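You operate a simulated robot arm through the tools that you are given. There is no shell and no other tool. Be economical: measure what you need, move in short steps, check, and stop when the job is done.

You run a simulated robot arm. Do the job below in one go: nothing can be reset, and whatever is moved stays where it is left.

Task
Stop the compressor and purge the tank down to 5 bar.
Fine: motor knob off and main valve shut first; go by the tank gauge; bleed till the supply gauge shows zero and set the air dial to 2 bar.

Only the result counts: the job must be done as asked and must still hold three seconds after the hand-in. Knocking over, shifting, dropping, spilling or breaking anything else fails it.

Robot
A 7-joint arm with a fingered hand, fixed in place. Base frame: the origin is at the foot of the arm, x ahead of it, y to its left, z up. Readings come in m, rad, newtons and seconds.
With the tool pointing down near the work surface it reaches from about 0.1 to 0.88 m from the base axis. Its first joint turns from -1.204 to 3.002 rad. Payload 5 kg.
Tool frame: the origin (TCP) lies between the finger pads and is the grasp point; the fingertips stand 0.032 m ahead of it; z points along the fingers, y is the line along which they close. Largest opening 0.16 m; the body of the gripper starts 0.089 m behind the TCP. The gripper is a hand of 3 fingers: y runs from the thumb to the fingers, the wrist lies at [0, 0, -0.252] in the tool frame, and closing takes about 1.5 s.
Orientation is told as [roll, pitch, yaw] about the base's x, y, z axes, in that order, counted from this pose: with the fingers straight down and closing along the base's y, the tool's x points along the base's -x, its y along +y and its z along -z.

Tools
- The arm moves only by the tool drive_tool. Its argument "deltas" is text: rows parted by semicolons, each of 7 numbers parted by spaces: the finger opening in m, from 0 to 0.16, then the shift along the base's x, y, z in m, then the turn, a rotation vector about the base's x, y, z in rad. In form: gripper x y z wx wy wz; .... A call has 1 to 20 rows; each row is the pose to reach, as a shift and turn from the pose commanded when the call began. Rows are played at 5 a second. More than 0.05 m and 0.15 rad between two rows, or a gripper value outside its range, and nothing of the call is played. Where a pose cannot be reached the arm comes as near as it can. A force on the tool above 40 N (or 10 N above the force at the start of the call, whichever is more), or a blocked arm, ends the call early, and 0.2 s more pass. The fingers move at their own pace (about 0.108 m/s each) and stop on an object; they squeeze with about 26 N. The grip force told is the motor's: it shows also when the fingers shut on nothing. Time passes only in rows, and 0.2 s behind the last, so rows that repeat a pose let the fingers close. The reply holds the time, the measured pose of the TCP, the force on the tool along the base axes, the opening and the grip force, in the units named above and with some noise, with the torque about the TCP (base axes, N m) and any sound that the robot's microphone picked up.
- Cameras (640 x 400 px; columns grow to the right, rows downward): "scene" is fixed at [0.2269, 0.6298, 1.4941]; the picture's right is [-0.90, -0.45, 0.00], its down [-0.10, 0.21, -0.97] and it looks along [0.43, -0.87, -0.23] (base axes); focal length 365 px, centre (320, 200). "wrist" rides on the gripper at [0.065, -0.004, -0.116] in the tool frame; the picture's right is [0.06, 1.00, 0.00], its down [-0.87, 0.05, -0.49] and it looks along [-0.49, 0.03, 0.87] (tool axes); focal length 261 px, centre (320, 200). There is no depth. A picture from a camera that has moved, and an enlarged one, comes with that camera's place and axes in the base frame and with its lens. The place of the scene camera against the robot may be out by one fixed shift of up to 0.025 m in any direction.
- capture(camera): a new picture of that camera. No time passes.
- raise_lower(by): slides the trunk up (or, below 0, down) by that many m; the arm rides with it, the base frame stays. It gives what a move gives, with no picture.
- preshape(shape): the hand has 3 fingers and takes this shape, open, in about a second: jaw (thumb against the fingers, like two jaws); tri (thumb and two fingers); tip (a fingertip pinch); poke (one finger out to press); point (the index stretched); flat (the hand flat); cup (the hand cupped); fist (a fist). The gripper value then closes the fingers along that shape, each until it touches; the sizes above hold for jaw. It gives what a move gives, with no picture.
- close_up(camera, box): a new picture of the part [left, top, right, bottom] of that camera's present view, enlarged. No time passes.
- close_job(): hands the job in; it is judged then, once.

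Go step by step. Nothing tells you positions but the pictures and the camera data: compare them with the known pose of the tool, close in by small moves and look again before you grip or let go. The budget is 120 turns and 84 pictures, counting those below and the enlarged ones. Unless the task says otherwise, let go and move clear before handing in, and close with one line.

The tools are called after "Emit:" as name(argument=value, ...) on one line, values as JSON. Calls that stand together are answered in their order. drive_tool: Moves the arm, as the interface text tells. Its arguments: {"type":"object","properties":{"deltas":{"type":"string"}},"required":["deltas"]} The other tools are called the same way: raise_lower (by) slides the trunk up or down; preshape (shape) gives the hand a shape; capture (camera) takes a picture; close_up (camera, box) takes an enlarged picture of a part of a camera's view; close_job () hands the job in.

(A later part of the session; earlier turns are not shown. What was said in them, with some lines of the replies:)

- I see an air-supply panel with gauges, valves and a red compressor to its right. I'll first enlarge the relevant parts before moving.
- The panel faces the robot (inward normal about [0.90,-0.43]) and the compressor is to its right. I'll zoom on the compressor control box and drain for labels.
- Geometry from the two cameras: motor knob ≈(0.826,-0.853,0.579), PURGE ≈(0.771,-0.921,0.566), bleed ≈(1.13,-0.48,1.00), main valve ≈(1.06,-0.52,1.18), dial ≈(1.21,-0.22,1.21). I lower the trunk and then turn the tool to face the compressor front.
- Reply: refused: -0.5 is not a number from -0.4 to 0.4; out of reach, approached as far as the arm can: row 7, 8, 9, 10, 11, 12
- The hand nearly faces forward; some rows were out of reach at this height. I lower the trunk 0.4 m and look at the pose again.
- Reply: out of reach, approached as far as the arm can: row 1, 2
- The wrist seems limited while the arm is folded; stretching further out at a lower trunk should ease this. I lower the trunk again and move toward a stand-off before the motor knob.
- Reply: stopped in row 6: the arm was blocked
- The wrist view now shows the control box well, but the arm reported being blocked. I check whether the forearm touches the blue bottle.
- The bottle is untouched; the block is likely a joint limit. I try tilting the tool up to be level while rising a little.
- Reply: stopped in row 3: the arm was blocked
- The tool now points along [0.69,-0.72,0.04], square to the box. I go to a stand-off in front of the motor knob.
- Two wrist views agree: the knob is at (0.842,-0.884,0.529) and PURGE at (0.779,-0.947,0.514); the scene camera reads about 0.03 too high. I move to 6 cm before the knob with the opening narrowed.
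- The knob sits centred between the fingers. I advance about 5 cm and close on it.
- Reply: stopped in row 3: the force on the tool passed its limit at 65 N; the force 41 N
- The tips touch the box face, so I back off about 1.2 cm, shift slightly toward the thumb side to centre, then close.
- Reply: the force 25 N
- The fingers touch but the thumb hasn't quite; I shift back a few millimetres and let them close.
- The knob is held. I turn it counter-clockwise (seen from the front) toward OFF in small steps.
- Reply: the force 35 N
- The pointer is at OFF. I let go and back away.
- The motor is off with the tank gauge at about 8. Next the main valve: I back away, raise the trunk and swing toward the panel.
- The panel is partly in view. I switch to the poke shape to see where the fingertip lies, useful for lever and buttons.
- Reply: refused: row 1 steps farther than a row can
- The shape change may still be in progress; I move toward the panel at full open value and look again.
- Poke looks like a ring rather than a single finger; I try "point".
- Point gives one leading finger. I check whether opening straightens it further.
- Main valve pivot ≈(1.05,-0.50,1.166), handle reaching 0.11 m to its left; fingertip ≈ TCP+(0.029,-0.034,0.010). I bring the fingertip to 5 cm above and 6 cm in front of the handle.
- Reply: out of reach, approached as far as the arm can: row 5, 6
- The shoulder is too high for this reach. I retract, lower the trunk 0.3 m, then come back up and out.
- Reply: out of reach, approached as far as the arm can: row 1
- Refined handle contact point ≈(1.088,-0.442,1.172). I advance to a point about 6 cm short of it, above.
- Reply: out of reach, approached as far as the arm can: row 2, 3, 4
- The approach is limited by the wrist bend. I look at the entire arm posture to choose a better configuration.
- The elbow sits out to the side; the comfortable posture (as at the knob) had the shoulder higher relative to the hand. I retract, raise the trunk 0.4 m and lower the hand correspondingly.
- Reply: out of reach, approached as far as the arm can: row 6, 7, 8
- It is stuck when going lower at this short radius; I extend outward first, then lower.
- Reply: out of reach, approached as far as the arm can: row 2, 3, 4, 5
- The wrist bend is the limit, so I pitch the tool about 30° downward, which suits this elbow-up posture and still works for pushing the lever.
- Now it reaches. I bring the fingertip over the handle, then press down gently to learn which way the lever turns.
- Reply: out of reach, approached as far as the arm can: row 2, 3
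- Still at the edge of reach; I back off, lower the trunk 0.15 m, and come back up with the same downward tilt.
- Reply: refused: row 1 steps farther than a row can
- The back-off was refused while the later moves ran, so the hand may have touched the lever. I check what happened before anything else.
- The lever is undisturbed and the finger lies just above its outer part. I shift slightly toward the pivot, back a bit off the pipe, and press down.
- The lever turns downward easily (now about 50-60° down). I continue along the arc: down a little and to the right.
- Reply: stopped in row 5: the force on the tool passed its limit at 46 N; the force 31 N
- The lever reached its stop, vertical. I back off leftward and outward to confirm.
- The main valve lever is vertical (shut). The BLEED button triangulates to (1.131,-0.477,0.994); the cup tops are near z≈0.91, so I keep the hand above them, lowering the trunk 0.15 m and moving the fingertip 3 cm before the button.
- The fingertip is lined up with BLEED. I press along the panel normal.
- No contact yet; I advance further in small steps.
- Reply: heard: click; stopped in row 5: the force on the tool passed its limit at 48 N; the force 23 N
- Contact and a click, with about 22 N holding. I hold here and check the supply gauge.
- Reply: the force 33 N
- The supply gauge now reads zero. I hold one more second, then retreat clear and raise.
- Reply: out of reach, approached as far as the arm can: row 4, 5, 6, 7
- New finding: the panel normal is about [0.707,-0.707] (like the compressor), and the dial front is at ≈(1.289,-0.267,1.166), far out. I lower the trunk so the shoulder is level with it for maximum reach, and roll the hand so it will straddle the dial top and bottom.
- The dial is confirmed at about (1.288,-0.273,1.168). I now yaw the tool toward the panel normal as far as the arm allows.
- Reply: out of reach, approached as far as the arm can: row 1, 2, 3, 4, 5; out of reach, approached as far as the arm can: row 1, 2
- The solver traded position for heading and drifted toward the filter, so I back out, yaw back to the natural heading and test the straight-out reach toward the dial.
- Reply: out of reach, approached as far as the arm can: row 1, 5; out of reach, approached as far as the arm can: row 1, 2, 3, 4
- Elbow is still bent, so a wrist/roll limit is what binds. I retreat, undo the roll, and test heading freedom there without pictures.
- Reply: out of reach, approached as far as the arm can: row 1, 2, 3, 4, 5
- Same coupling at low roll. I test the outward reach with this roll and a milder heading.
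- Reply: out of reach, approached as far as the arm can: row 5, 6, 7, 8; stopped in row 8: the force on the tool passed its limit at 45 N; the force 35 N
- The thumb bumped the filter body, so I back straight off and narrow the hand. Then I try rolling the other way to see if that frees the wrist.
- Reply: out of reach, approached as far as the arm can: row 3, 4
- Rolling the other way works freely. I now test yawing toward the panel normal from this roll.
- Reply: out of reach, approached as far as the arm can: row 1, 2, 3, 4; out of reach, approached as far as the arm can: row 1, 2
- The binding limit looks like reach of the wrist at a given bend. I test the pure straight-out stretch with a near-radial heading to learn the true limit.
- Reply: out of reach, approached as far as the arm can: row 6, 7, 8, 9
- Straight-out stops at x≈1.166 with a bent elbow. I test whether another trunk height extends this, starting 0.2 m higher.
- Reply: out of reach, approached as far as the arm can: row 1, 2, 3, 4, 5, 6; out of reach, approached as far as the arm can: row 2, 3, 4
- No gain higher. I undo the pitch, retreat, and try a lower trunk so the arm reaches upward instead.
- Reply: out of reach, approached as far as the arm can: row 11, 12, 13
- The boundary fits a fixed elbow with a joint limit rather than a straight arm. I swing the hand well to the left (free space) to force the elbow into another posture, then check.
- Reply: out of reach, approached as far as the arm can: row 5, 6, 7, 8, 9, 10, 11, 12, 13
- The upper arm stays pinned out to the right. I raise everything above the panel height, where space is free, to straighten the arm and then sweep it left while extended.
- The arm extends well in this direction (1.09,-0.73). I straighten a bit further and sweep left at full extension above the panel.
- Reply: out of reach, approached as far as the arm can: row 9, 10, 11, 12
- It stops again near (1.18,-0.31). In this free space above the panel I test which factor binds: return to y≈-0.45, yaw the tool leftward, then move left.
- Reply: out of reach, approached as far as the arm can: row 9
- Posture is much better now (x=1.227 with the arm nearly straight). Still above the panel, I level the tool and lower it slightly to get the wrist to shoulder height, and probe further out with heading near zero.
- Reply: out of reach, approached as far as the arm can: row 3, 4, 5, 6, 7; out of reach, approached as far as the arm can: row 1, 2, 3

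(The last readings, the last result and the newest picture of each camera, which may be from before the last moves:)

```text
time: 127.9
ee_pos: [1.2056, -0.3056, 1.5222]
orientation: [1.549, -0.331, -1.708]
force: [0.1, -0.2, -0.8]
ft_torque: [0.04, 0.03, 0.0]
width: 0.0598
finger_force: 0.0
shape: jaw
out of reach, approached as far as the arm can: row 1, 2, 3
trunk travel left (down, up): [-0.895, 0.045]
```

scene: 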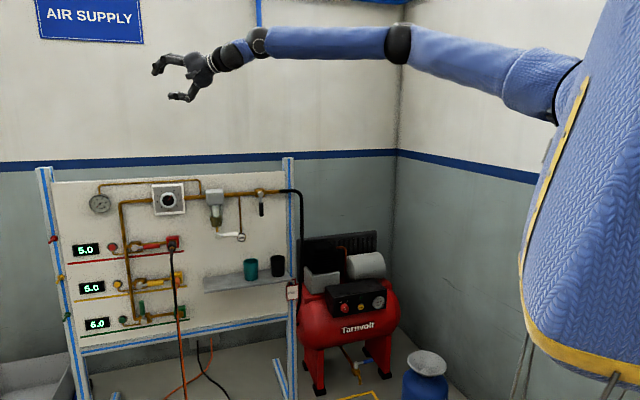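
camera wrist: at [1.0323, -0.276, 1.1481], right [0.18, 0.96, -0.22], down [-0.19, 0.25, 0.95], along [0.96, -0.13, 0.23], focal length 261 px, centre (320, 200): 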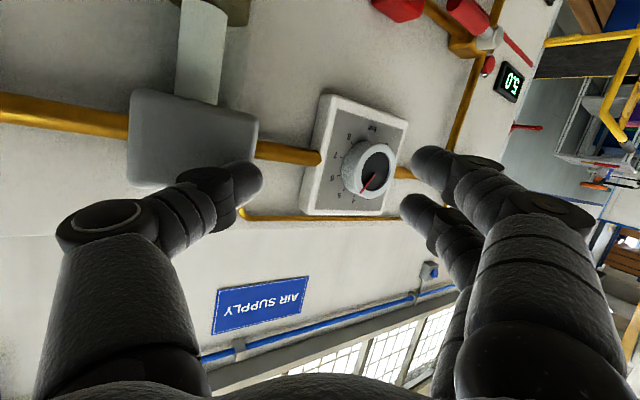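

Tip reach now just touches the dial's front plane on its right side. I try the "flat" shape, which may reach a few centimetres further, and look.

Emit:
preshape(shape="flat")

Emit:
drive_tool(deltas="0.16 0.01 0 0 0 0 0.1;0.16 0.015 0.01 0 0 0 0.2;0.16 0.02 0.012 0 0 0 0.27;0.16 0.02 0.012 0 0 0 0.27")

Emit:
capture(camera="wrist")

Emit:
close_up(camera="scene", box=[120, 20, 280, 120])

```text
time: 128.8
ee_pos: [1.2049, -0.3057, 1.5209]
orientation: [1.55, -0.328, -1.707]
force: [0.2, 0.0, 0.4]
ft_torque: [-0.01, 0.03, -0.02]
width: 0.0
finger_force: 0.0
shape: flat
trunk travel left (down, up): [-0.895, 0.045]
```

```text
time: 129.8
ee_pos: [1.2256, -0.2945, 1.5202]
orientation: [1.55, -0.33, -1.437]
force: [-0.9, 0.2, 0.9]
ft_torque: [0.0, 0.05, -0.03]
width: 0.0
finger_force: 0.1
shape: flat
trunk travel left (down, up): [-0.895, 0.045]
```

```text
16 pictures are left
camera wrist: at [1.1006, -0.2482, 1.4973], right [-0.03, 0.38, 0.92], down [-0.38, -0.86, 0.34], along [0.92, -0.34, 0.17], focal length 261 px, centre (320, 200)
```

wrist: 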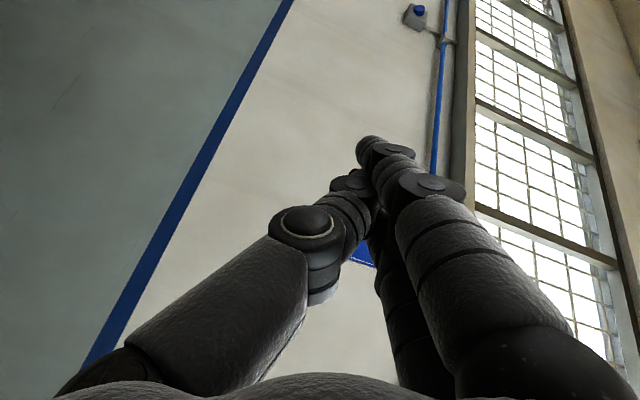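

```text
4.00 times, centred on (200, 70) of scene
camera zoom: at [0.2269, 0.6298, 1.4941], right [-0.9, -0.45, 0.0], down [-0.1, 0.21, -0.97], along [0.43, -0.87, -0.23], focal length 1460 px, centre (800, 720)
```

zoom: 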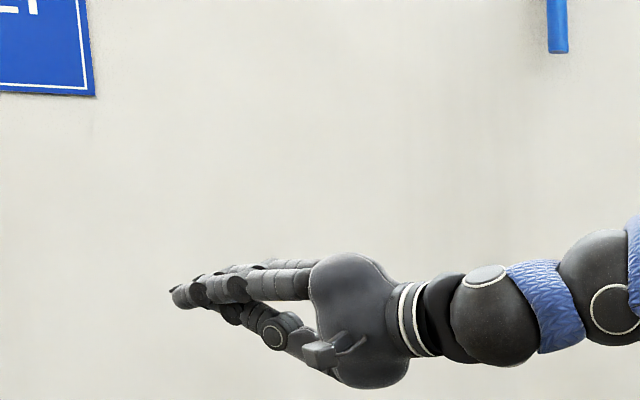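

Flat gives longer straight fingers (right fingertip ≈ TCP+(0.058,-0.002,0.041)), enough to press the dial's face and drag it round. I retreat 0.1 m, lower the trunk 0.4 m to dial height, and look.

Emit:
drive_tool(deltas="0 -0.03 0.025 0 0 0 0;0 -0.06 0.05 0 0 0 0;0 -0.08 0.06 0 0 0 0")

Emit:
raise_lower(by=-0.4)

Emit:
capture(camera="wrist")

```text
time: 130.6
ee_pos: [1.1429, -0.2338, 1.5218]
orientation: [1.549, -0.33, -1.439]
force: [0.3, -0.1, 0.0]
ft_torque: [-0.01, 0.05, -0.01]
width: 0.0
finger_force: 0.1
shape: flat
trunk travel left (down, up): [-0.895, 0.045]
```

```text
time: 134.5
ee_pos: [1.1428, -0.2333, 1.1224]
orientation: [1.55, -0.332, -1.441]
force: [0.3, -0.7, -0.1]
ft_torque: [0.01, -0.04, 0.0]
width: 0.0001
finger_force: 0.2
shape: flat
trunk travel left (down, up): [-0.495, 0.445]
```

```text
14 pictures are left
camera wrist: at [1.0191, -0.1865, 1.0982], right [-0.03, 0.38, 0.92], down [-0.38, -0.86, 0.34], along [0.92, -0.34, 0.17], focal length 261 px, centre (320, 200)
```

wrist: 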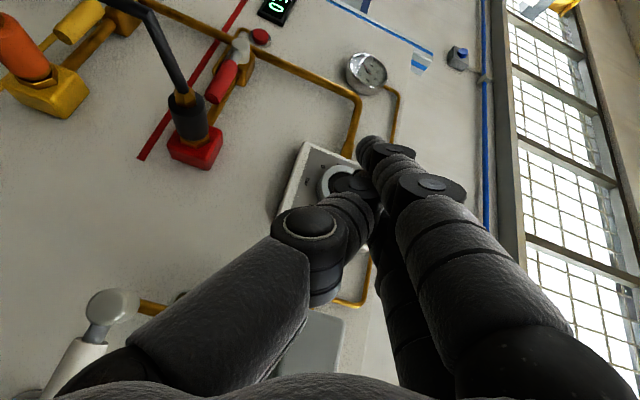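

The dial lies straight ahead of the fingertips. I approach to about 3 cm from its face and check in the scene view.

Emit:
drive_tool(deltas="0 0.026 -0.015 -0.004 0 0 0;0 0.052 -0.031 -0.007 0 0 0")

Emit:
close_up(camera="scene", box=[130, 170, 250, 245])

```text
time: 135.1
ee_pos: [1.1949, -0.2634, 1.1148]
orientation: [1.55, -0.332, -1.441]
force: [-0.5, 0.3, -0.1]
ft_torque: [0.01, -0.08, -0.04]
width: 0.0001
finger_force: 0.1
shape: flat
trunk travel left (down, up): [-0.495, 0.445]
```

```text
5.33 times, centred on (190, 208) of scene
camera zoom: at [0.2269, 0.6298, 1.4941], right [-0.9, -0.45, 0.0], down [-0.1, 0.21, -0.97], along [0.43, -0.87, -0.23], focal length 1946 px, centre (1013, 160)
```

zoom: 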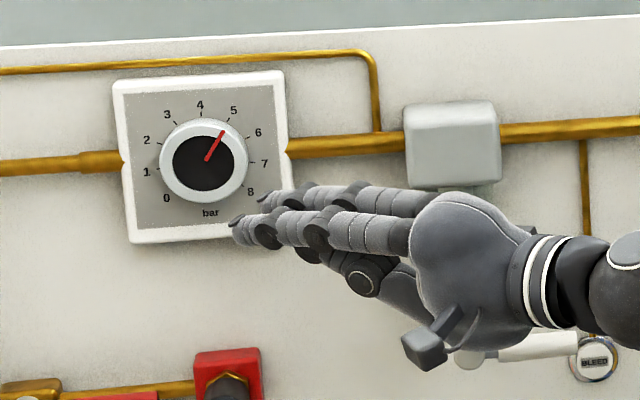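

I can see the fingertips and the dial clearly; the tips extend about 0.04 m past the TCP. I advance the upper-right fingertip onto the lower right part of the dial's ring until contact.

Emit:
drive_tool(deltas="0 0.02 -0.011 0.003 0 0 0;0 0.032 -0.017 0.003 0 0 0;0 0.037 -0.021 0.003 0 0 0;0 0.04 -0.024 0.003 0 0 0;0 0.043 -0.027 0.003 0 0 0")

Emit:
close_up(camera="scene", box=[130, 170, 250, 245])

```text
time: 136.3
ee_pos: [1.2332, -0.2931, 1.1201]
orientation: [1.55, -0.329, -1.441]
force: [0.6, -0.5, 0.9]
ft_torque: [0.01, -0.03, 0.0]
width: 0.0
finger_force: 0.0
shape: flat
out of reach, approached as far as the arm can: row 3, 4, 5
trunk travel left (down, up): [-0.495, 0.445]
```

```text
5.33 times, centred on (190, 208) of scene
camera zoom: at [0.2269, 0.6298, 1.4941], right [-0.9, -0.45, 0.0], down [-0.1, 0.21, -0.97], along [0.43, -0.87, -0.23], focal length 1946 px, centre (1013, 160)
```

zoom: 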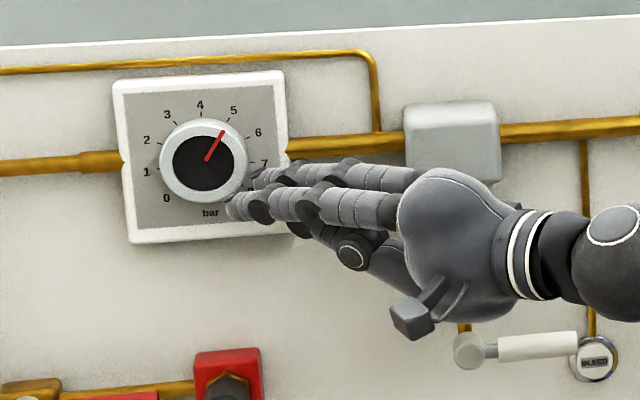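

No contact, and the two-finger layout is awkward at this reach limit. The "point" shape puts one fingertip centrally, so I back off, switch, and raise 6.5 cm.

Emit:
drive_tool(deltas="0 -0.03 0.02 0 0 0 0;0 -0.06 0.03 0 0 0 0")

Emit:
preshape(shape="point")

Emit:
raise_lower(by=0.055)

Emit:
drive_tool(deltas="0 0.03 -0.02 0 0 0 0;0 0.045 -0.028 0 0 0 0")

Emit:
close_up(camera="scene", box=[130, 170, 250, 245])

```text
time: 136.9
ee_pos: [1.1709, -0.2618, 1.1201]
orientation: [1.552, -0.332, -1.44]
force: [0.2, 0.2, 0.3]
ft_torque: [0.03, -0.01, 0.0]
width: 0.0002
finger_force: 0.0
shape: flat
trunk travel left (down, up): [-0.495, 0.445]
```

```text
time: 137.8
ee_pos: [1.1718, -0.2613, 1.1197]
orientation: [1.549, -0.331, -1.439]
force: [0.3, -0.3, -0.7]
ft_torque: [-0.03, 0.03, -0.02]
width: 0.0001
finger_force: 0.0
shape: point
trunk travel left (down, up): [-0.495, 0.445]
```

```text
time: 138.7
ee_pos: [1.1719, -0.2629, 1.1731]
orientation: [1.551, -0.328, -1.441]
force: [0.0, 0.3, -0.9]
ft_torque: [-0.03, -0.05, -0.02]
width: 0.0001
finger_force: 0.1
shape: point
trunk travel left (down, up): [-0.55, 0.39]
```

```text
time: 139.3
ee_pos: [1.2165, -0.2914, 1.1757]
orientation: [1.55, -0.331, -1.44]
force: [0.1, 0.3, 0.9]
ft_torque: [0.0, 0.04, -0.03]
width: 0.0
finger_force: 0.0
shape: point
trunk travel left (down, up): [-0.55, 0.39]
```

```text
5.33 times, centred on (190, 208) of scene
camera zoom: at [0.2269, 0.6298, 1.4941], right [-0.9, -0.45, 0.0], down [-0.1, 0.21, -0.97], along [0.43, -0.87, -0.23], focal length 1946 px, centre (1013, 160)
```

zoom: 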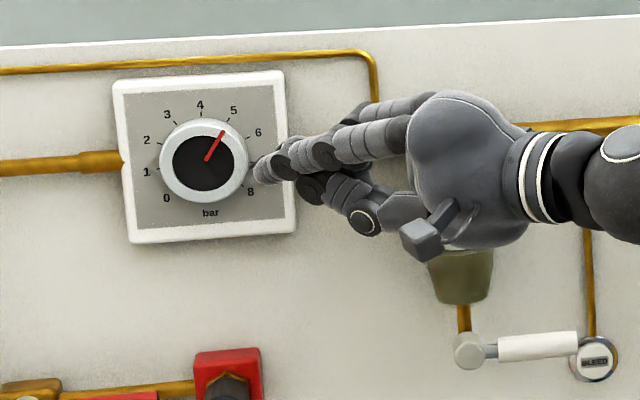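

The fingertip is right where predicted, 1.8 cm in front of the ring's right side. I lower it slightly and press in until contact.

Emit:
drive_tool(deltas="0 0.008 -0.005 -0.008 0 0 0;0 0.014 -0.009 -0.008 0 0 0;0 0.0173 -0.0117 -0.008 0 0 0;0 0.019 -0.0135 -0.008 0 0 0;0 0.0205 -0.015 -0.008 0 0 0")

```text
time: 140.5
ee_pos: [1.2353, -0.3051, 1.1675]
orientation: [1.55, -0.329, -1.44]
force: [0.5, 0.1, 0.1]
ft_torque: [0.03, 0.0, 0.0]
width: 0.0002
finger_force: 0.0
shape: point
trunk travel left (down, up): [-0.55, 0.39]
```

Still free and within reach; I press a little further along the normal.

Emit:
drive_tool(deltas="0 0.002 -0.002 0 0 0 0;0 0.004 -0.004 0 0 0 0;0 0.006 -0.006 0 0 0 0;0 0.008 -0.008 0 0 0 0")

Emit:
capture(camera="wrist")

```text
time: 141.5
ee_pos: [1.2385, -0.312, 1.1684]
orientation: [1.551, -0.331, -1.435]
force: [-6.0, 11.7, -1.4]
ft_torque: [0.47, 0.18, -0.88]
width: 0.0002
finger_force: 0.0
shape: point
out of reach, approached as far as the arm can: row 1, 2, 3, 4
trunk travel left (down, up): [-0.55, 0.39]
```

```text
10 pictures are left
camera wrist: at [1.1142, -0.2663, 1.1456], right [-0.03, 0.38, 0.92], down [-0.38, -0.86, 0.34], along [0.93, -0.34, 0.17], focal length 261 px, centre (320, 200)
```

wrist: 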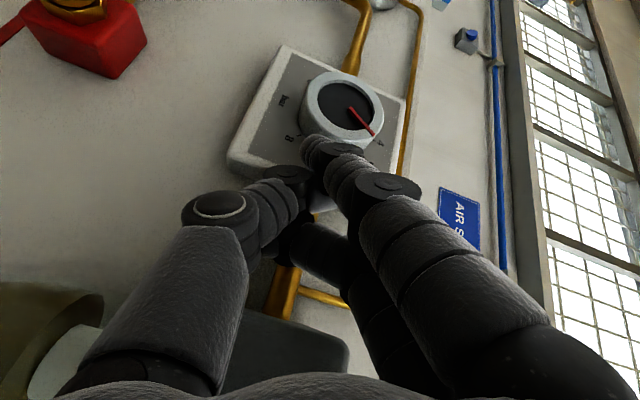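

Contact on the ring's lower right with about 13 N. I drag upward to turn the dial counter-clockwise.

Emit:
drive_tool(deltas="0 0.001 -0.002 0.006 0 0 0;0 0.001 -0.002 0.012 0 0 0;0 0.001 -0.002 0.018 0 0 0;0 0.001 -0.002 0.024 0 0 0;0 0.001 -0.002 0.03 0 0 0;0 0.001 -0.002 0.036 0 0 0")

Emit:
close_up(camera="scene", box=[130, 170, 250, 245])

```text
time: 142.4
ee_pos: [1.2392, -0.3114, 1.1857]
orientation: [1.544, -0.332, -1.429]
force: [-0.8, 21.1, -3.3]
ft_torque: [0.84, -0.17, -1.17]
width: 0.0001
finger_force: 0.1
shape: point
trunk travel left (down, up): [-0.55, 0.39]
stopped in row 4: the force on the tool passed its limit at 41 N (the readings are from after the stop); the commanded pose is now the measured one
```

```text
5.33 times, centred on (190, 208) of scene
camera zoom: at [0.2269, 0.6298, 1.4941], right [-0.9, -0.45, 0.0], down [-0.1, 0.21, -0.97], along [0.43, -0.87, -0.23], focal length 1946 px, centre (1013, 160)
```

zoom: 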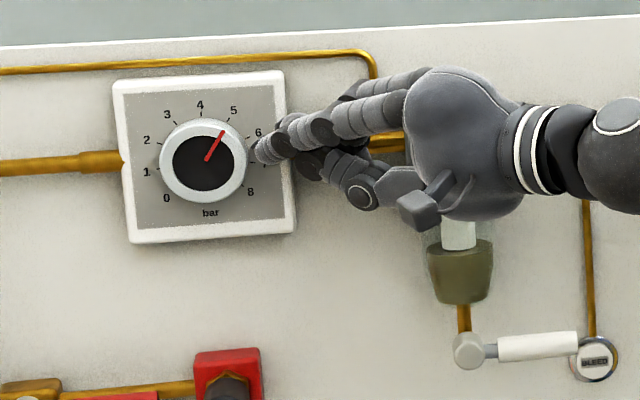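

The finger slid off and the knuckles seem to press toward the filter, so I back off. The reach is a sphere about the shoulder, so a more frontal heading at slightly smaller radius should be possible: I turn the tool about 0.37 rad rightward while retracted, then approach.

Emit:
drive_tool(deltas="0 -0.025 0.02 0 0 0 0;0 -0.06 0.05 -0.005 0 0 0;0 -0.08 0.07 -0.01 0 0 -0.12;0 -0.08 0.075 -0.015 0 0 -0.24;0 -0.08 0.075 -0.016 0 0 -0.37;0 -0.06 0.06 -0.016 0 0 -0.37;0 -0.045 0.052 -0.016 0 0 -0.37")

Emit:
drive_tool(deltas="0 0.007 -0.005 0 0 0 0;0 0.014 -0.01 0 0 0 0;0 0.021 -0.015 0 0 0 0;0 0.028 -0.02 0 0 0 0")

```text
time: 144.0
ee_pos: [1.1665, -0.2853, 1.1779]
orientation: [1.55, -0.329, -1.804]
force: [0.1, 1.6, 0.1]
ft_torque: [0.04, -0.05, 0.0]
width: 0.0
finger_force: 0.0
shape: point
out of reach, approached as far as the arm can: row 5, 6, 7
trunk travel left (down, up): [-0.55, 0.39]
```

```text
time: 145.0
ee_pos: [1.1874, -0.3102, 1.181]
orientation: [1.547, -0.332, -1.805]
force: [1.3, 0.9, 0.4]
ft_torque: [-0.01, -0.02, -0.01]
width: 0.0
finger_force: 0.1
shape: point
out of reach, approached as far as the arm can: row 2, 3, 4
trunk travel left (down, up): [-0.55, 0.39]
```

Heading is limited in this roll as well. With the arm in its straighter posture, I try rolling the hand back to thumb-right, which may give the wrist its larger bending range horizontally.

Emit:
drive_tool(deltas="0 -0.04 0.03 0 -0.13 0.032 0;0 -0.08 0.06 0 -0.26 0.064 0;0 -0.08 0.06 0 -0.39 0.096 0;0 -0.08 0.06 0 -0.52 0.128 0;0 -0.08 0.06 0 -0.65 0.16 0;0 -0.08 0.06 0 -0.78 0.192 0;0 -0.08 0.06 0 -0.91 0.224 0;0 -0.08 0.06 0 -1.04 0.256 0;0 -0.08 0.06 0 -1.17 0.288 0;0 -0.08 0.06 0 -1.3 0.32 0")

Emit:
drive_tool(deltas="0 0 0 0 0 0 -0.12;0 0 0 0 0 0 -0.24;0 0.02 0 0 0 0 -0.3;0 0.04 0 0 0 0 -0.3")

```text
time: 147.2
ee_pos: [1.1078, -0.2516, 1.1812]
orientation: [-1.526, -1.468, 1.261]
force: [-1.0, 1.3, 0.2]
ft_torque: [0.05, 0.01, 0.03]
width: 0.0
finger_force: 0.0
shape: point
trunk travel left (down, up): [-0.55, 0.39]
```

```text
time: 148.2
ee_pos: [1.0905, -0.3424, 1.2092]
orientation: [-1.533, -1.472, 0.995]
force: [-0.9, 0.9, 0.1]
ft_torque: [0.02, 0.01, 0.03]
width: 0.0002
finger_force: 0.0
shape: point
out of reach, approached as far as the arm can: row 1, 2, 3, 4
trunk travel left (down, up): [-0.55, 0.39]
```

Torque readings show the hand's right side touched the filter, not the dial. With the opposite roll (thumb up, spare finger on the left) that side is slimmer, so I yaw to the radial heading (+0.25), roll over, and lower the trunk slightly.

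Emit:
drive_tool(deltas="0 -0.02 0.04 0 0 0 0.13;0 -0.02 0.08 -0.02 0 0 0.26;0 -0.01 0.1 -0.04 0 0 0.39;0 0.0 0.11 -0.06 0 0 0.52;0 0.01 0.12 -0.065 0 0 0.65;0 0.02 0.12 -0.065 0 0 0.79")

Emit:
drive_tool(deltas="0 0 0 0 -0.126 -0.032 0;0 0 0 0 -0.252 -0.064 0;0 0 0 0 -0.378 -0.096 0;0 0 0 0 -0.504 -0.128 0;0 0 0 0 -0.63 -0.16 0;0 0 0 0 -0.756 -0.192 0;0 0 0 0 -0.882 -0.224 0;0 0 0 0 -1.008 -0.256 0;0 0 0 0 -1.134 -0.288 0;0 0 0 0 -1.26 -0.32 0;0 0 0 0 -1.386 -0.353 0;0 0 0 0 -1.425 -0.363 0")

Emit:
raise_lower(by=-0.03)

```text
time: 149.6
ee_pos: [1.1065, -0.2214, 1.1435]
orientation: [-1.534, -1.473, 1.762]
force: [0.3, 0.8, -0.1]
ft_torque: [0.0, -0.03, 0.06]
width: 0.0
finger_force: 0.1
shape: point
trunk travel left (down, up): [-0.55, 0.39]
```

```text
time: 152.2
ee_pos: [1.1055, -0.2216, 1.1433]
orientation: [-1.592, 0.0, 1.814]
force: [0.5, 0.7, -0.5]
ft_torque: [0.01, 0.0, 0.02]
width: 0.0002
finger_force: 0.1
shape: point
trunk travel left (down, up): [-0.55, 0.39]
```

```text
time: 153.0
ee_pos: [1.1043, -0.2229, 1.1144]
orientation: [-1.593, -0.002, 1.814]
force: [0.1, -0.6, 0.0]
ft_torque: [0.01, 0.02, 0.03]
width: 0.0
finger_force: 0.1
shape: point
trunk travel left (down, up): [-0.52, 0.42]
```

Orientation achieved exactly (heading 0.24, thumb up). I approach to about 3 cm before the ring's right side and take a look.

Emit:
drive_tool(deltas="0 0.035 -0.015 0.005 0 0 0;0 0.07 -0.03 0.01 0 0 0;0 0.103 -0.044 0.014 0 0 0")

Emit:
close_up(camera="scene", box=[130, 170, 250, 245])

```text
time: 153.8
ee_pos: [1.2092, -0.2684, 1.1237]
orientation: [-1.591, 0.0, 1.815]
force: [-0.3, 0.6, 0.4]
ft_torque: [-0.01, -0.02, 0.01]
width: 0.0
finger_force: 0.1
shape: point
trunk travel left (down, up): [-0.52, 0.42]
```

```text
5.33 times, centred on (190, 208) of scene
camera zoom: at [0.2269, 0.6298, 1.4941], right [-0.9, -0.45, 0.0], down [-0.1, 0.21, -0.97], along [0.43, -0.87, -0.23], focal length 1946 px, centre (1013, 160)
```

zoom: 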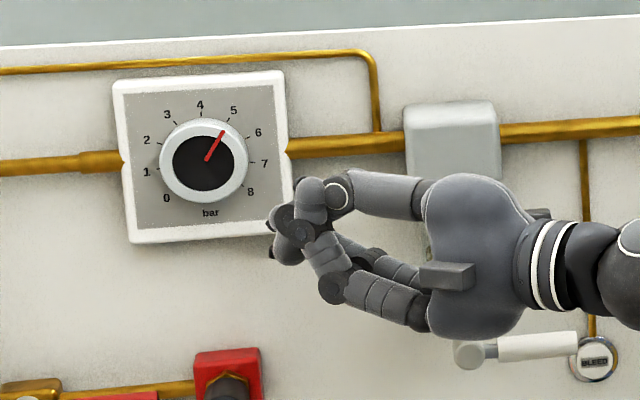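

The pointing fingertip's place is unclear here, so I take a wrist view.

Emit:
capture(camera="wrist")

```text
7 pictures are left
camera wrist: at [1.1114, -0.3583, 1.1246], right [0.03, -0.05, -1.0], down [-0.69, 0.73, -0.06], along [0.73, 0.69, -0.01], focal length 261 px, centre (320, 200)
```

wrist: 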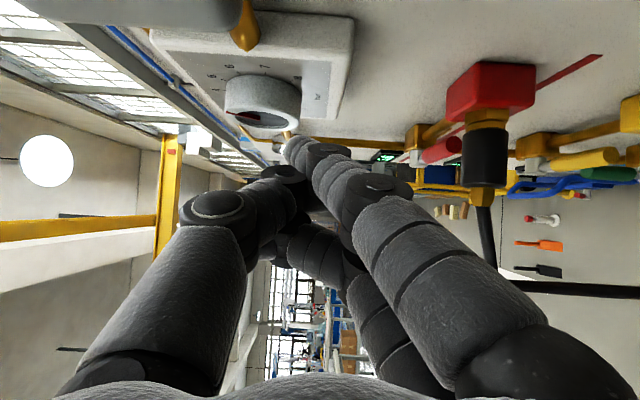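

The analysis shows the elbow sits about 0.74 m above trunk height zero-reference, so a lower trunk (≈0.42) gives about 1.5 cm more reach. I back off, go to flat shape, lower the trunk 0.1 m, raise the hand and re-approach.

Emit:
drive_tool(deltas="0 -0.03 0.025 0 0 0 0;0 -0.06 0.045 0 0 0 0")

Emit:
preshape(shape="flat")

Emit:
raise_lower(by=-0.1)

Emit:
drive_tool(deltas="0 0 0 0.045 0 0 0;0 0 0 0.09 0 0 0;0 0 0 0.135 0 0 0;0 0.03 -0.02 0.14 0 0 0;0 0.068 -0.045 0.14 0 0 0")

Emit:
capture(camera="wrist")

```text
time: 154.4
ee_pos: [1.1464, -0.2225, 1.1284]
orientation: [-1.593, -0.001, 1.815]
force: [-0.1, 0.1, -0.1]
ft_torque: [-0.03, -0.02, -0.04]
width: 0.0
finger_force: 0.0
shape: point
trunk travel left (down, up): [-0.52, 0.42]
```

```text
time: 155.3
ee_pos: [1.1474, -0.222, 1.1266]
orientation: [-1.595, -0.001, 1.812]
force: [0.6, 0.7, -0.5]
ft_torque: [-0.01, -0.01, 0.01]
width: 0.1522
finger_force: 0.1
shape: flat
trunk travel left (down, up): [-0.52, 0.42]
```

```text
time: 156.6
ee_pos: [1.1474, -0.221, 1.0268]
orientation: [-1.593, -0.003, 1.814]
force: [-0.8, -0.1, 0.6]
ft_torque: [0.03, 0.02, 0.03]
width: 0.1523
finger_force: 0.0
shape: flat
trunk travel left (down, up): [-0.42, 0.52]
```

```text
time: 157.8
ee_pos: [1.2152, -0.2691, 1.1645]
orientation: [-1.593, -0.002, 1.811]
force: [0.6, 0.8, 0.2]
ft_torque: [0.0, 0.0, 0.04]
width: 0.1526
finger_force: 0.0
shape: flat
trunk travel left (down, up): [-0.42, 0.52]
```

```text
6 pictures are left
camera wrist: at [1.1169, -0.3593, 1.1656], right [0.03, -0.05, -1.0], down [-0.69, 0.73, -0.06], along [0.73, 0.69, -0.01], focal length 261 px, centre (320, 200)
```

wrist: 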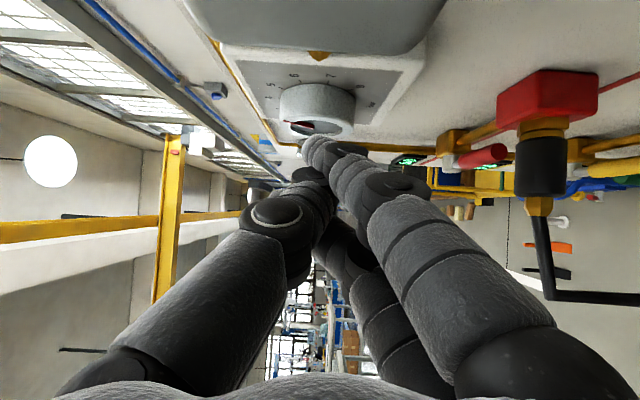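

The fingertip is level with the dial centre and about 2 cm in front of the ring's right side, clear of the filter. I lower it 2 cm and press in.

Emit:
drive_tool(deltas="0.16 0 0 -0.02 0 0 0;0.16 0.009 -0.007 -0.02 0 0 0;0.16 0.0167 -0.0129 -0.02 0 0 0;0.16 0.018 -0.014 -0.02 0 0 0;0.16 0.0193 -0.0153 -0.02 0 0 0;0.16 0.0206 -0.0166 -0.02 0 0 0;0.16 0.022 -0.018 -0.02 0 0 0")

```text
time: 159.4
ee_pos: [1.2374, -0.2847, 1.1451]
orientation: [-1.592, -0.001, 1.813]
force: [-0.4, -0.1, 0.2]
ft_torque: [0.01, 0.01, 0.02]
width: 0.1524
finger_force: 0.1
shape: flat
trunk travel left (down, up): [-0.42, 0.52]
```

Reach is better now and still free. I continue pressing in small steps.

Emit:
drive_tool(deltas="0.16 0.0015 -0.0015 0 0 0 0;0.16 0.003 -0.003 0 0 0 0;0.16 0.0045 -0.0045 0 0 0 0;0.16 0.006 -0.006 0 0 0 0;0.16 0.0075 -0.0075 0 0 0 0;0.16 0.009 -0.009 0 0 0 0")

```text
time: 160.1
ee_pos: [1.2374, -0.2857, 1.1468]
orientation: [-1.592, -0.001, 1.819]
force: [-27.1, 4.9, -2.1]
ft_torque: [0.28, -0.25, -3.13]
width: 0.1526
finger_force: 0.0
shape: flat
trunk travel left (down, up): [-0.42, 0.52]
stopped in row 3: the force on the tool passed its limit at 44 N (the readings are from after the stop); the commanded pose is now the measured one
```

The wrist-camera housing on the right touched the filter. I back off and roll the hand 180° so the housing is on the left side.

Emit:
drive_tool(deltas="0.16 -0.03 0.02 0 0 0 0;0.16 -0.07 0.045 0 0 0 0;0.16 -0.1 0.06 0 0 0 0")

Emit:
drive_tool(deltas="0.16 0 0 0 0.145 0.036 0;0.16 0 0 0 0.29 0.072 0;0.16 0 0 0 0.435 0.108 0;0.16 0 0 0 0.58 0.144 0;0.16 0 0 0 0.725 0.18 0;0.16 0 0 0 0.87 0.216 0;0.16 0 0 0 1.015 0.252 0;0.16 0 0 0 1.16 0.288 0;0.16 0 0 0 1.305 0.324 0;0.16 0 0 0 1.45 0.36 0;0.16 0 0 0 1.595 0.396 0;0.16 0 0 0 1.74 0.432 0;0.16 0 0 0 1.885 0.468 0;0.16 0 0 0 2.03 0.504 0;0.16 0 0 0 2.175 0.54 0;0.16 0 0 0 2.32 0.576 0;0.16 0 0 0 2.465 0.612 0;0.16 0 0 0 2.61 0.648 0;0.16 0 0 0 2.755 0.684 0;0.16 0 0 0 2.9 0.72 0")

```text
time: 160.9
ee_pos: [1.1385, -0.224, 1.1457]
orientation: [-1.59, -0.002, 1.817]
force: [-0.1, 0.1, -0.2]
ft_torque: [0.02, 0.04, 0.01]
width: 0.1522
finger_force: 0.1
shape: flat
trunk travel left (down, up): [-0.42, 0.52]
```

```text
time: 165.1
ee_pos: [1.1406, -0.2263, 1.1432]
orientation: [1.552, -0.148, -1.331]
force: [0.4, -0.1, -1.2]
ft_torque: [0.0, 0.01, -0.01]
width: 0.1523
finger_force: 0.1
shape: flat
trunk travel left (down, up): [-0.42, 0.52]
```

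The roll succeeded. I approach the ring's lower right again and creep in until contact.

Emit:
drive_tool(deltas="0.16 0.03 -0.017 0.003 0 0 0;0.16 0.06 -0.034 0.006 0 0 0;0.16 0.086 -0.05 0.006 0 0 0;0.16 0.092 -0.056 0.006 0 0 0")

Emit:
drive_tool(deltas="0.16 0.0015 -0.0015 0 0 0 0;0.16 0.003 -0.003 0 0 0 0;0.16 0.0045 -0.0045 0 0 0 0;0.16 0.006 -0.006 0 0 0 0;0.16 0.0075 -0.0075 0 0 0 0;0.16 0.009 -0.009 0 0 0 0;0.16 0.0105 -0.0105 0 0 0 0")

```text
time: 166.1
ee_pos: [1.2334, -0.2842, 1.1521]
orientation: [1.553, -0.154, -1.33]
force: [0.6, -0.4, 0.3]
ft_torque: [0.03, 0.0, -0.04]
width: 0.1523
finger_force: 0.1
shape: flat
trunk travel left (down, up): [-0.42, 0.52]
```

```text
time: 167.7
ee_pos: [1.2427, -0.292, 1.1506]
orientation: [1.551, -0.152, -1.331]
force: [-1.0, -0.2, -0.4]
ft_torque: [-0.01, -0.01, 0.01]
width: 0.1522
finger_force: 0.1
shape: flat
trunk travel left (down, up): [-0.42, 0.52]
```

Still no contact; I creep another centimetre.

Emit:
drive_tool(deltas="0.16 0.002 -0.002 0 0 0 0;0.16 0.004 -0.004 0 0 0 0;0.16 0.006 -0.006 0 0 0 0;0.16 0.008 -0.008 0 0 0 0")

Emit:
close_up(camera="scene", box=[130, 170, 250, 245])

```text
time: 168.7
ee_pos: [1.2477, -0.2952, 1.1472]
orientation: [1.545, -0.153, -1.323]
force: [-20.9, 3.2, -6.3]
ft_torque: [-0.03, 0.05, 0.47]
width: 0.1525
finger_force: 0.0
shape: flat
trunk travel left (down, up): [-0.42, 0.52]
stopped in row 4: the force on the tool passed its limit at 43 N (the readings are from after the stop); the commanded pose is now the measured one
```

```text
5.33 times, centred on (190, 208) of scene
camera zoom: at [0.2269, 0.6298, 1.4941], right [-0.9, -0.45, 0.0], down [-0.1, 0.21, -0.97], along [0.43, -0.87, -0.23], focal length 1946 px, centre (1013, 160)
```

zoom: 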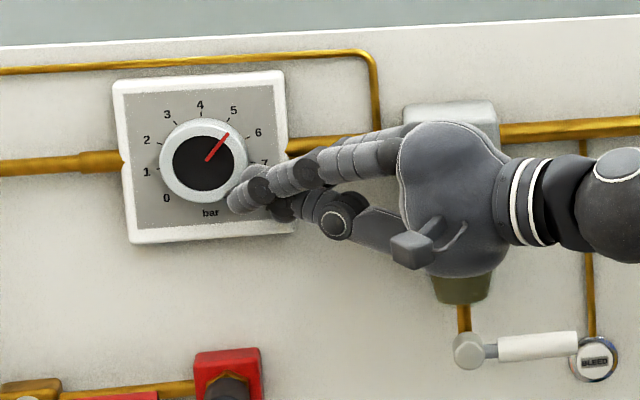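

Now a fingertip presses the ring's lower right edge (the pointer even moved a touch, so friction works). I trace the arc up the right side to drag the dial counter-clockwise.

Emit:
drive_tool(deltas="0.16 -0.0026 -0.004 0.0052 0 0 0;0.16 -0.0047 -0.0067 0.0115 0 0 0;0.16 -0.0057 -0.0077 0.0183 0 0 0;0.16 -0.0055 -0.0075 0.0254 0 0 0;0.16 -0.004 -0.006 0.0321 0 0 0;0.16 -0.0013 -0.0033 0.0381 0 0 0")

Emit:
close_up(camera="scene", box=[130, 170, 250, 245])

```text
time: 170.1
ee_pos: [1.2472, -0.296, 1.187]
orientation: [1.546, -0.155, -1.322]
force: [-12.4, 18.6, -4.1]
ft_torque: [-0.08, 0.12, 0.92]
width: 0.1523
finger_force: 0.1
shape: flat
trunk travel left (down, up): [-0.42, 0.52]
```

```text
5.33 times, centred on (190, 208) of scene
camera zoom: at [0.2269, 0.6298, 1.4941], right [-0.9, -0.45, 0.0], down [-0.1, 0.21, -0.97], along [0.43, -0.87, -0.23], focal length 1946 px, centre (1013, 160)
```

zoom: 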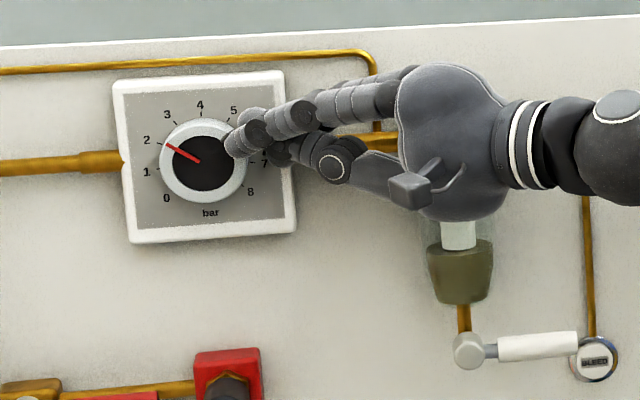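

The dial turned from 5 to about 2.3-2.4. I continue a few millimetres along the arc for the remaining ~12°, then release straight back.

Emit:
drive_tool(deltas="0.16 0.0008 0.0008 0.0015 0 0 0;0.16 0.0016 0.0016 0.003 0 0 0;0.16 0.0023 0.0023 0.0044 0 0 0")

Emit:
drive_tool(deltas="0.16 -0.02 0.02 0 0 0 0;0.16 -0.05 0.05 0 0 0 0;0.16 -0.08 0.08 0 0 0 0;0.16 -0.11 0.11 0 0 0 0")

Emit:
close_up(camera="scene", box=[88, 182, 188, 222])

```text
time: 170.8
ee_pos: [1.2487, -0.2992, 1.193]
orientation: [1.55, -0.153, -1.328]
force: [-3.6, -1.1, 2.6]
ft_torque: [0.01, -0.03, -0.02]
width: 0.1523
finger_force: 0.0
shape: flat
trunk travel left (down, up): [-0.42, 0.52]
```

```text
time: 171.8
ee_pos: [1.1384, -0.1856, 1.1913]
orientation: [1.549, -0.152, -1.326]
force: [-0.4, 0.4, -0.3]
ft_torque: [0.01, 0.04, -0.01]
width: 0.1525
finger_force: 0.1
shape: flat
trunk travel left (down, up): [-0.42, 0.52]
```

```text
6.40 times, centred on (138, 202) of scene
camera zoom: at [0.2269, 0.6298, 1.4941], right [-0.9, -0.45, 0.0], down [-0.1, 0.21, -0.97], along [0.43, -0.87, -0.23], focal length 2335 px, centre (1485, 187)
```

zoom: 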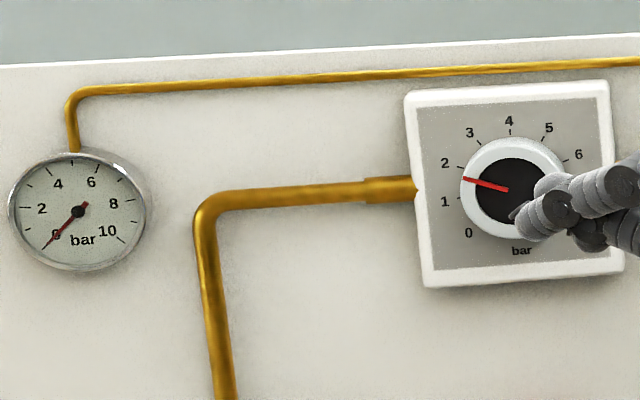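

The dial reads 2 bar and the supply gauge is at zero. Three pictures remain, so now to PURGE: I retreat, turn the tool to the compressor heading, set the point shape and descend.

Emit:
drive_tool(deltas="0.16 -0.036 -0.022 0 0 0 -0.094;0.16 -0.072 -0.044 0 0 0 -0.188;0.16 -0.108 -0.066 0 0 0 -0.282;0.16 -0.144 -0.088 0 0 0 -0.376;0.16 -0.18 -0.11 0 0 0 -0.47;0.16 -0.216 -0.132 0 0 0 -0.564;0.16 -0.252 -0.154 0 0 0 -0.658;0.16 -0.288 -0.176 0 0 0 -0.752;0.16 -0.324 -0.198 0 0 0 -0.846;0.16 -0.36 -0.22 0 0 0 -0.94;0.16 -0.385 -0.235 0 0 0 -1.03")

Emit:
preshape(shape="point")

Emit:
raise_lower(by=-0.22)

```text
time: 174.2
ee_pos: [0.8398, -0.5177, 1.2418]
orientation: [1.527, -0.179, -2.223]
force: [-0.1, -0.4, 0.3]
ft_torque: [0.02, 0.01, -0.01]
width: 0.1522
finger_force: 0.1
shape: flat
out of reach, approached as far as the arm can: row 7, 8, 9, 10, 11
trunk travel left (down, up): [-0.42, 0.52]
```

```text
time: 175.2
ee_pos: [0.8395, -0.5174, 1.2431]
orientation: [1.531, -0.177, -2.223]
force: [0.0, 0.1, -0.3]
ft_torque: [0.02, -0.01, 0.02]
width: 0.0002
finger_force: 0.1
shape: point
trunk travel left (down, up): [-0.42, 0.52]
```

```text
time: 177.5
ee_pos: [0.8384, -0.5176, 1.0234]
orientation: [1.528, -0.179, -2.221]
force: [-0.2, -0.2, -0.7]
ft_torque: [-0.01, 0.0, 0.0]
width: 0.0
finger_force: 0.0
shape: point
trunk travel left (down, up): [-0.2, 0.74]
```

I'm a bit close to the shelf, so I first pull back, then descend in front of the compressor.

Emit:
drive_tool(deltas="0 -0.04 0.02 0 0 0 0;0 -0.08 0.03 0 0 0 0;0 -0.12 0.03 0 0 0 0;0 -0.14 0.03 -0.04 0 0 0;0 -0.15 0.02 -0.085 0 0 0;0 -0.15 0.01 -0.13 0 0 0;0 -0.15 0 -0.178 0 0 0;0 -0.15 -0.01 -0.225 0 0 0;0 -0.15 -0.02 -0.27 0 0 0;0 -0.15 -0.04 -0.315 0 0 0;0 -0.15 -0.06 -0.36 0 0 0;0 -0.15 -0.08 -0.405 0 0 0;0 -0.15 -0.12 -0.43 0 0 -0.05;0 -0.15 -0.16 -0.45 0 0 -0.13")

```text
time: 180.5
ee_pos: [0.6881, -0.6773, 0.5733]
orientation: [1.53, -0.179, -2.351]
force: [-0.6, 0.3, 0.0]
ft_torque: [-0.03, 0.02, 0.07]
width: 0.0002
finger_force: 0.1
shape: point
out of reach, approached as far as the arm can: row 1, 2, 3, 4, 5, 6, 7, 8, 9
trunk travel left (down, up): [-0.2, 0.74]
```

The hand is in position in front of the compressor, heading square to it. I move to 4 cm before the PURGE button.

Emit:
drive_tool(deltas="0 0.006 -0.045 -0.008 0 0 0;0 0.013 -0.09 -0.016 0 0 0;0 0.02 -0.135 -0.024 0 0 0;0 0.026 -0.18 -0.032 0 0 0;0 0.032 -0.227 -0.037 0 0 0")

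Emit:
drive_tool(deltas="0 0.011 -0.011 0 0 0 0;0 0.02 -0.02 0 0 0 0")

```text
time: 181.7
ee_pos: [0.7234, -0.9054, 0.5333]
orientation: [1.529, -0.178, -2.35]
force: [0.8, -0.4, 0.3]
ft_torque: [0.02, 0.01, -0.02]
width: 0.0001
finger_force: 0.0
shape: point
trunk travel left (down, up): [-0.2, 0.74]
```

```text
time: 182.3
ee_pos: [0.7422, -0.9271, 0.5334]
orientation: [1.529, -0.179, -2.35]
force: [-0.2, 0.5, 0.3]
ft_torque: [-0.01, -0.01, -0.05]
width: 0.0
finger_force: 0.0
shape: point
trunk travel left (down, up): [-0.2, 0.74]
```

About 1 cm remains. I creep in by small steps and pull back within the same call, to get a short first press.

Emit:
drive_tool(deltas="0 0.002 -0.002 0 0 0 0;0 0.004 -0.004 0 0 0 0;0 0.006 -0.006 0 0 0 0;0 0.008 -0.008 0 0 0 0;0 0.01 -0.01 0 0 0 0;0 0 0 0 0 0 0")

```text
time: 183.7
ee_pos: [0.7408, -0.9232, 0.5351]
orientation: [1.528, -0.177, -2.352]
force: [0.8, 0.3, 0.1]
ft_torque: [0.01, -0.01, -0.03]
width: 0.0001
finger_force: 0.0
shape: point
trunk travel left (down, up): [-0.2, 0.74]
```

No click yet; I go deeper in the same manner.

Emit:
drive_tool(deltas="0 0.008 -0.008 0 0 0 0;0 0.0105 -0.0105 0 0 0 0;0 0.013 -0.013 0 0 0 0;0 0.0155 -0.0155 0 0 0 0;0 0.018 -0.018 0 0 0 0;0 0.006 -0.006 0 0 0 0")

```text
time: 185.1
ee_pos: [0.749, -0.9289, 0.5359]
orientation: [1.529, -0.181, -2.351]
force: [0.4, 0.6, -0.2]
ft_torque: [0.05, -0.01, -0.03]
width: 0.0005
finger_force: 0.0
shape: point
trunk travel left (down, up): [-0.2, 0.74]
heard: click
```

A click: the button was pressed briefly, now released. I read the tank gauge.

Emit:
close_up(camera="scene", box=[335, 280, 405, 320])

```text
9.14 times, centred on (370, 300) of scene
camera zoom: at [0.2269, 0.6298, 1.4941], right [-0.9, -0.45, 0.0], down [-0.1, 0.21, -0.97], along [0.43, -0.87, -0.23], focal length 3336 px, centre (-137, -714)
```

zoom: 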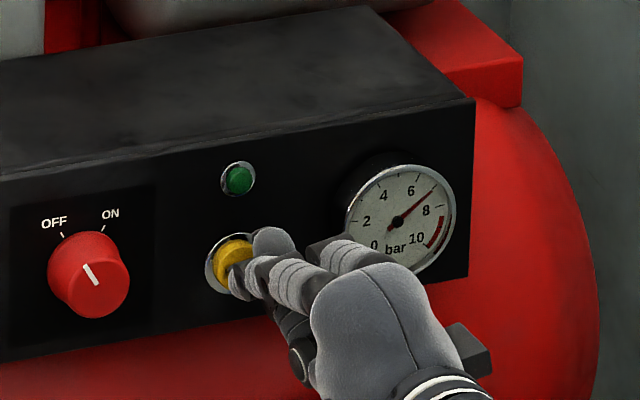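

The tank gauge dropped from 8.0 to about 7.1 with one short press. I repeat the identical press twice, expecting about 5.3-5.6.

Emit:
drive_tool(deltas="0 0.002 -0.002 0 0 0 0;0 0.0045 -0.0045 0 0 0 0;0 0.007 -0.007 0 0 0 0;0 0.0095 -0.0095 0 0 0 0;0 0.012 -0.012 0 0 0 0;0 0 0 0 0 0 0;0 0 0 0 0 0 0;0 0 0 0 0 0 0")

Emit:
drive_tool(deltas="0 0.002 -0.002 0 0 0 0;0 0.0045 -0.0045 0 0 0 0;0 0.007 -0.007 0 0 0 0;0 0.0095 -0.0095 0 0 0 0;0 0.012 -0.012 0 0 0 0;0 0 0 0 0 0 0;0 0 0 0 0 0 0;0 0 0 0 0 0 0")

Emit:
close_up(camera="scene", box=[361, 287, 396, 307])

```text
time: 186.9
ee_pos: [0.7464, -0.9289, 0.5373]
orientation: [1.528, -0.178, -2.351]
force: [0.5, 0.1, -0.1]
ft_torque: [0.04, -0.02, 0.01]
width: 0.0
finger_force: 0.2
shape: point
trunk travel left (down, up): [-0.2, 0.74]
heard: click
```

```text
time: 188.7
ee_pos: [0.7463, -0.9286, 0.5364]
orientation: [1.529, -0.179, -2.352]
force: [-0.2, -0.3, -0.5]
ft_torque: [0.03, 0.02, -0.01]
width: 0.0001
finger_force: 0.1
shape: point
trunk travel left (down, up): [-0.2, 0.74]
heard: click
```

```text
16.00 times, centred on (378, 297) of scene
camera zoom: at [0.2269, 0.6298, 1.4941], right [-0.9, -0.45, 0.0], down [-0.1, 0.21, -0.97], along [0.43, -0.87, -0.23], focal length 5838 px, centre (-616, -1352)
```

zoom: 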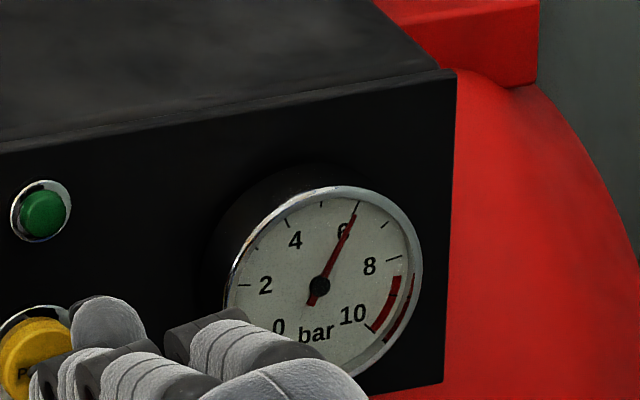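

The gauge reads about 6.05, so each of these identical presses gives about 0.52 bar. Two more should land at 5.0.

Emit:
drive_tool(deltas="0 0.002 -0.002 0 0 0 0;0 0.0045 -0.0045 0 0 0 0;0 0.007 -0.007 0 0 0 0;0 0.0095 -0.0095 0 0 0 0;0 0.012 -0.012 0 0 0 0;0 0 0 0 0 0 0;0 0 0 0 0 0 0;0 0 0 0 0 0 0")

Emit:
drive_tool(deltas="0 0.002 -0.002 0 0 0 0;0 0.0045 -0.0045 0 0 0 0;0 0.007 -0.007 0 0 0 0;0 0.0095 -0.0095 0 0 0 0;0 0.012 -0.012 0 0 0 0;0 0 0 0 0 0 0;0 0 0 0 0 0 0;0 0 0 0 0 0 0")

Emit:
close_up(camera="scene", box=[361, 287, 396, 307])

```text
time: 190.5
ee_pos: [0.7465, -0.931, 0.5344]
orientation: [1.529, -0.177, -2.351]
force: [-0.1, 0.3, 0.0]
ft_torque: [0.01, 0.0, -0.02]
width: 0.0
finger_force: 0.0
shape: point
trunk travel left (down, up): [-0.2, 0.74]
heard: click
```

```text
time: 192.3
ee_pos: [0.7462, -0.9305, 0.5359]
orientation: [1.529, -0.179, -2.35]
force: [0.4, -0.5, 1.0]
ft_torque: [-0.03, 0.01, 0.0]
width: 0.0
finger_force: 0.1
shape: point
trunk travel left (down, up): [-0.2, 0.74]
heard: click
```

```text
16.00 times, centred on (378, 297) of scene
camera zoom: at [0.2269, 0.6298, 1.4941], right [-0.9, -0.45, 0.0], down [-0.1, 0.21, -0.97], along [0.43, -0.87, -0.23], focal length 5838 px, centre (-616, -1352)
```

zoom: 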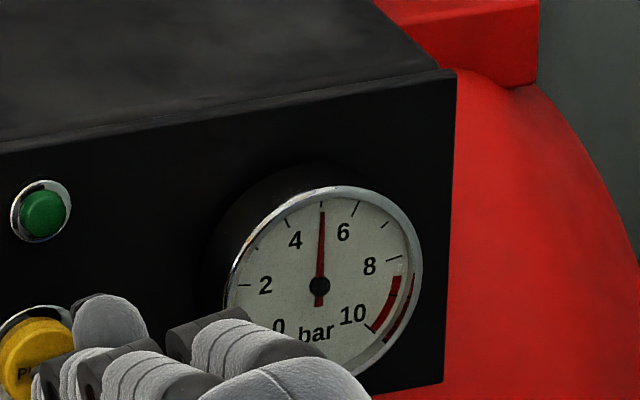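

The needle stands exactly on the 5 bar tick. I back straight away from the button and move clear.

Emit:
drive_tool(deltas="0 -0.02 0.02 0 0 0 0;0 -0.045 0.045 0 0 0 0;0 -0.06 0.08 0 0 0 0;0 -0.07 0.12 0.01 0 0 0;0 -0.07 0.16 0.02 0 0 0;0 -0.07 0.2 0.03 0 0 0")

```text
time: 193.7
ee_pos: [0.6827, -0.7452, 0.5741]
orientation: [1.52, -0.177, -2.339]
force: [0.3, 0.1, -0.3]
ft_torque: [0.03, 0.05, -0.03]
width: 0.0
finger_force: 0.0
shape: point
out of reach, approached as far as the arm can: row 6
trunk travel left (down, up): [-0.2, 0.74]
```

The motor is off, the main valve is shut, the supply gauge is at zero, the dial is at 2 bar and the tank gauge is at 5 bar. The hand is clear, so I hand in.

Emit:
close_job()

```text
The job is handed in.
```

The job is handed in: the motor knob is off, the main valve is shut, the supply gauge reads zero, the air dial is at 2 bar and the tank gauge is at 5 bar. The hand and camera housing bumped the filter body up to three times (up to 45 N); later pictures showed no shift, but I did not check it separately.
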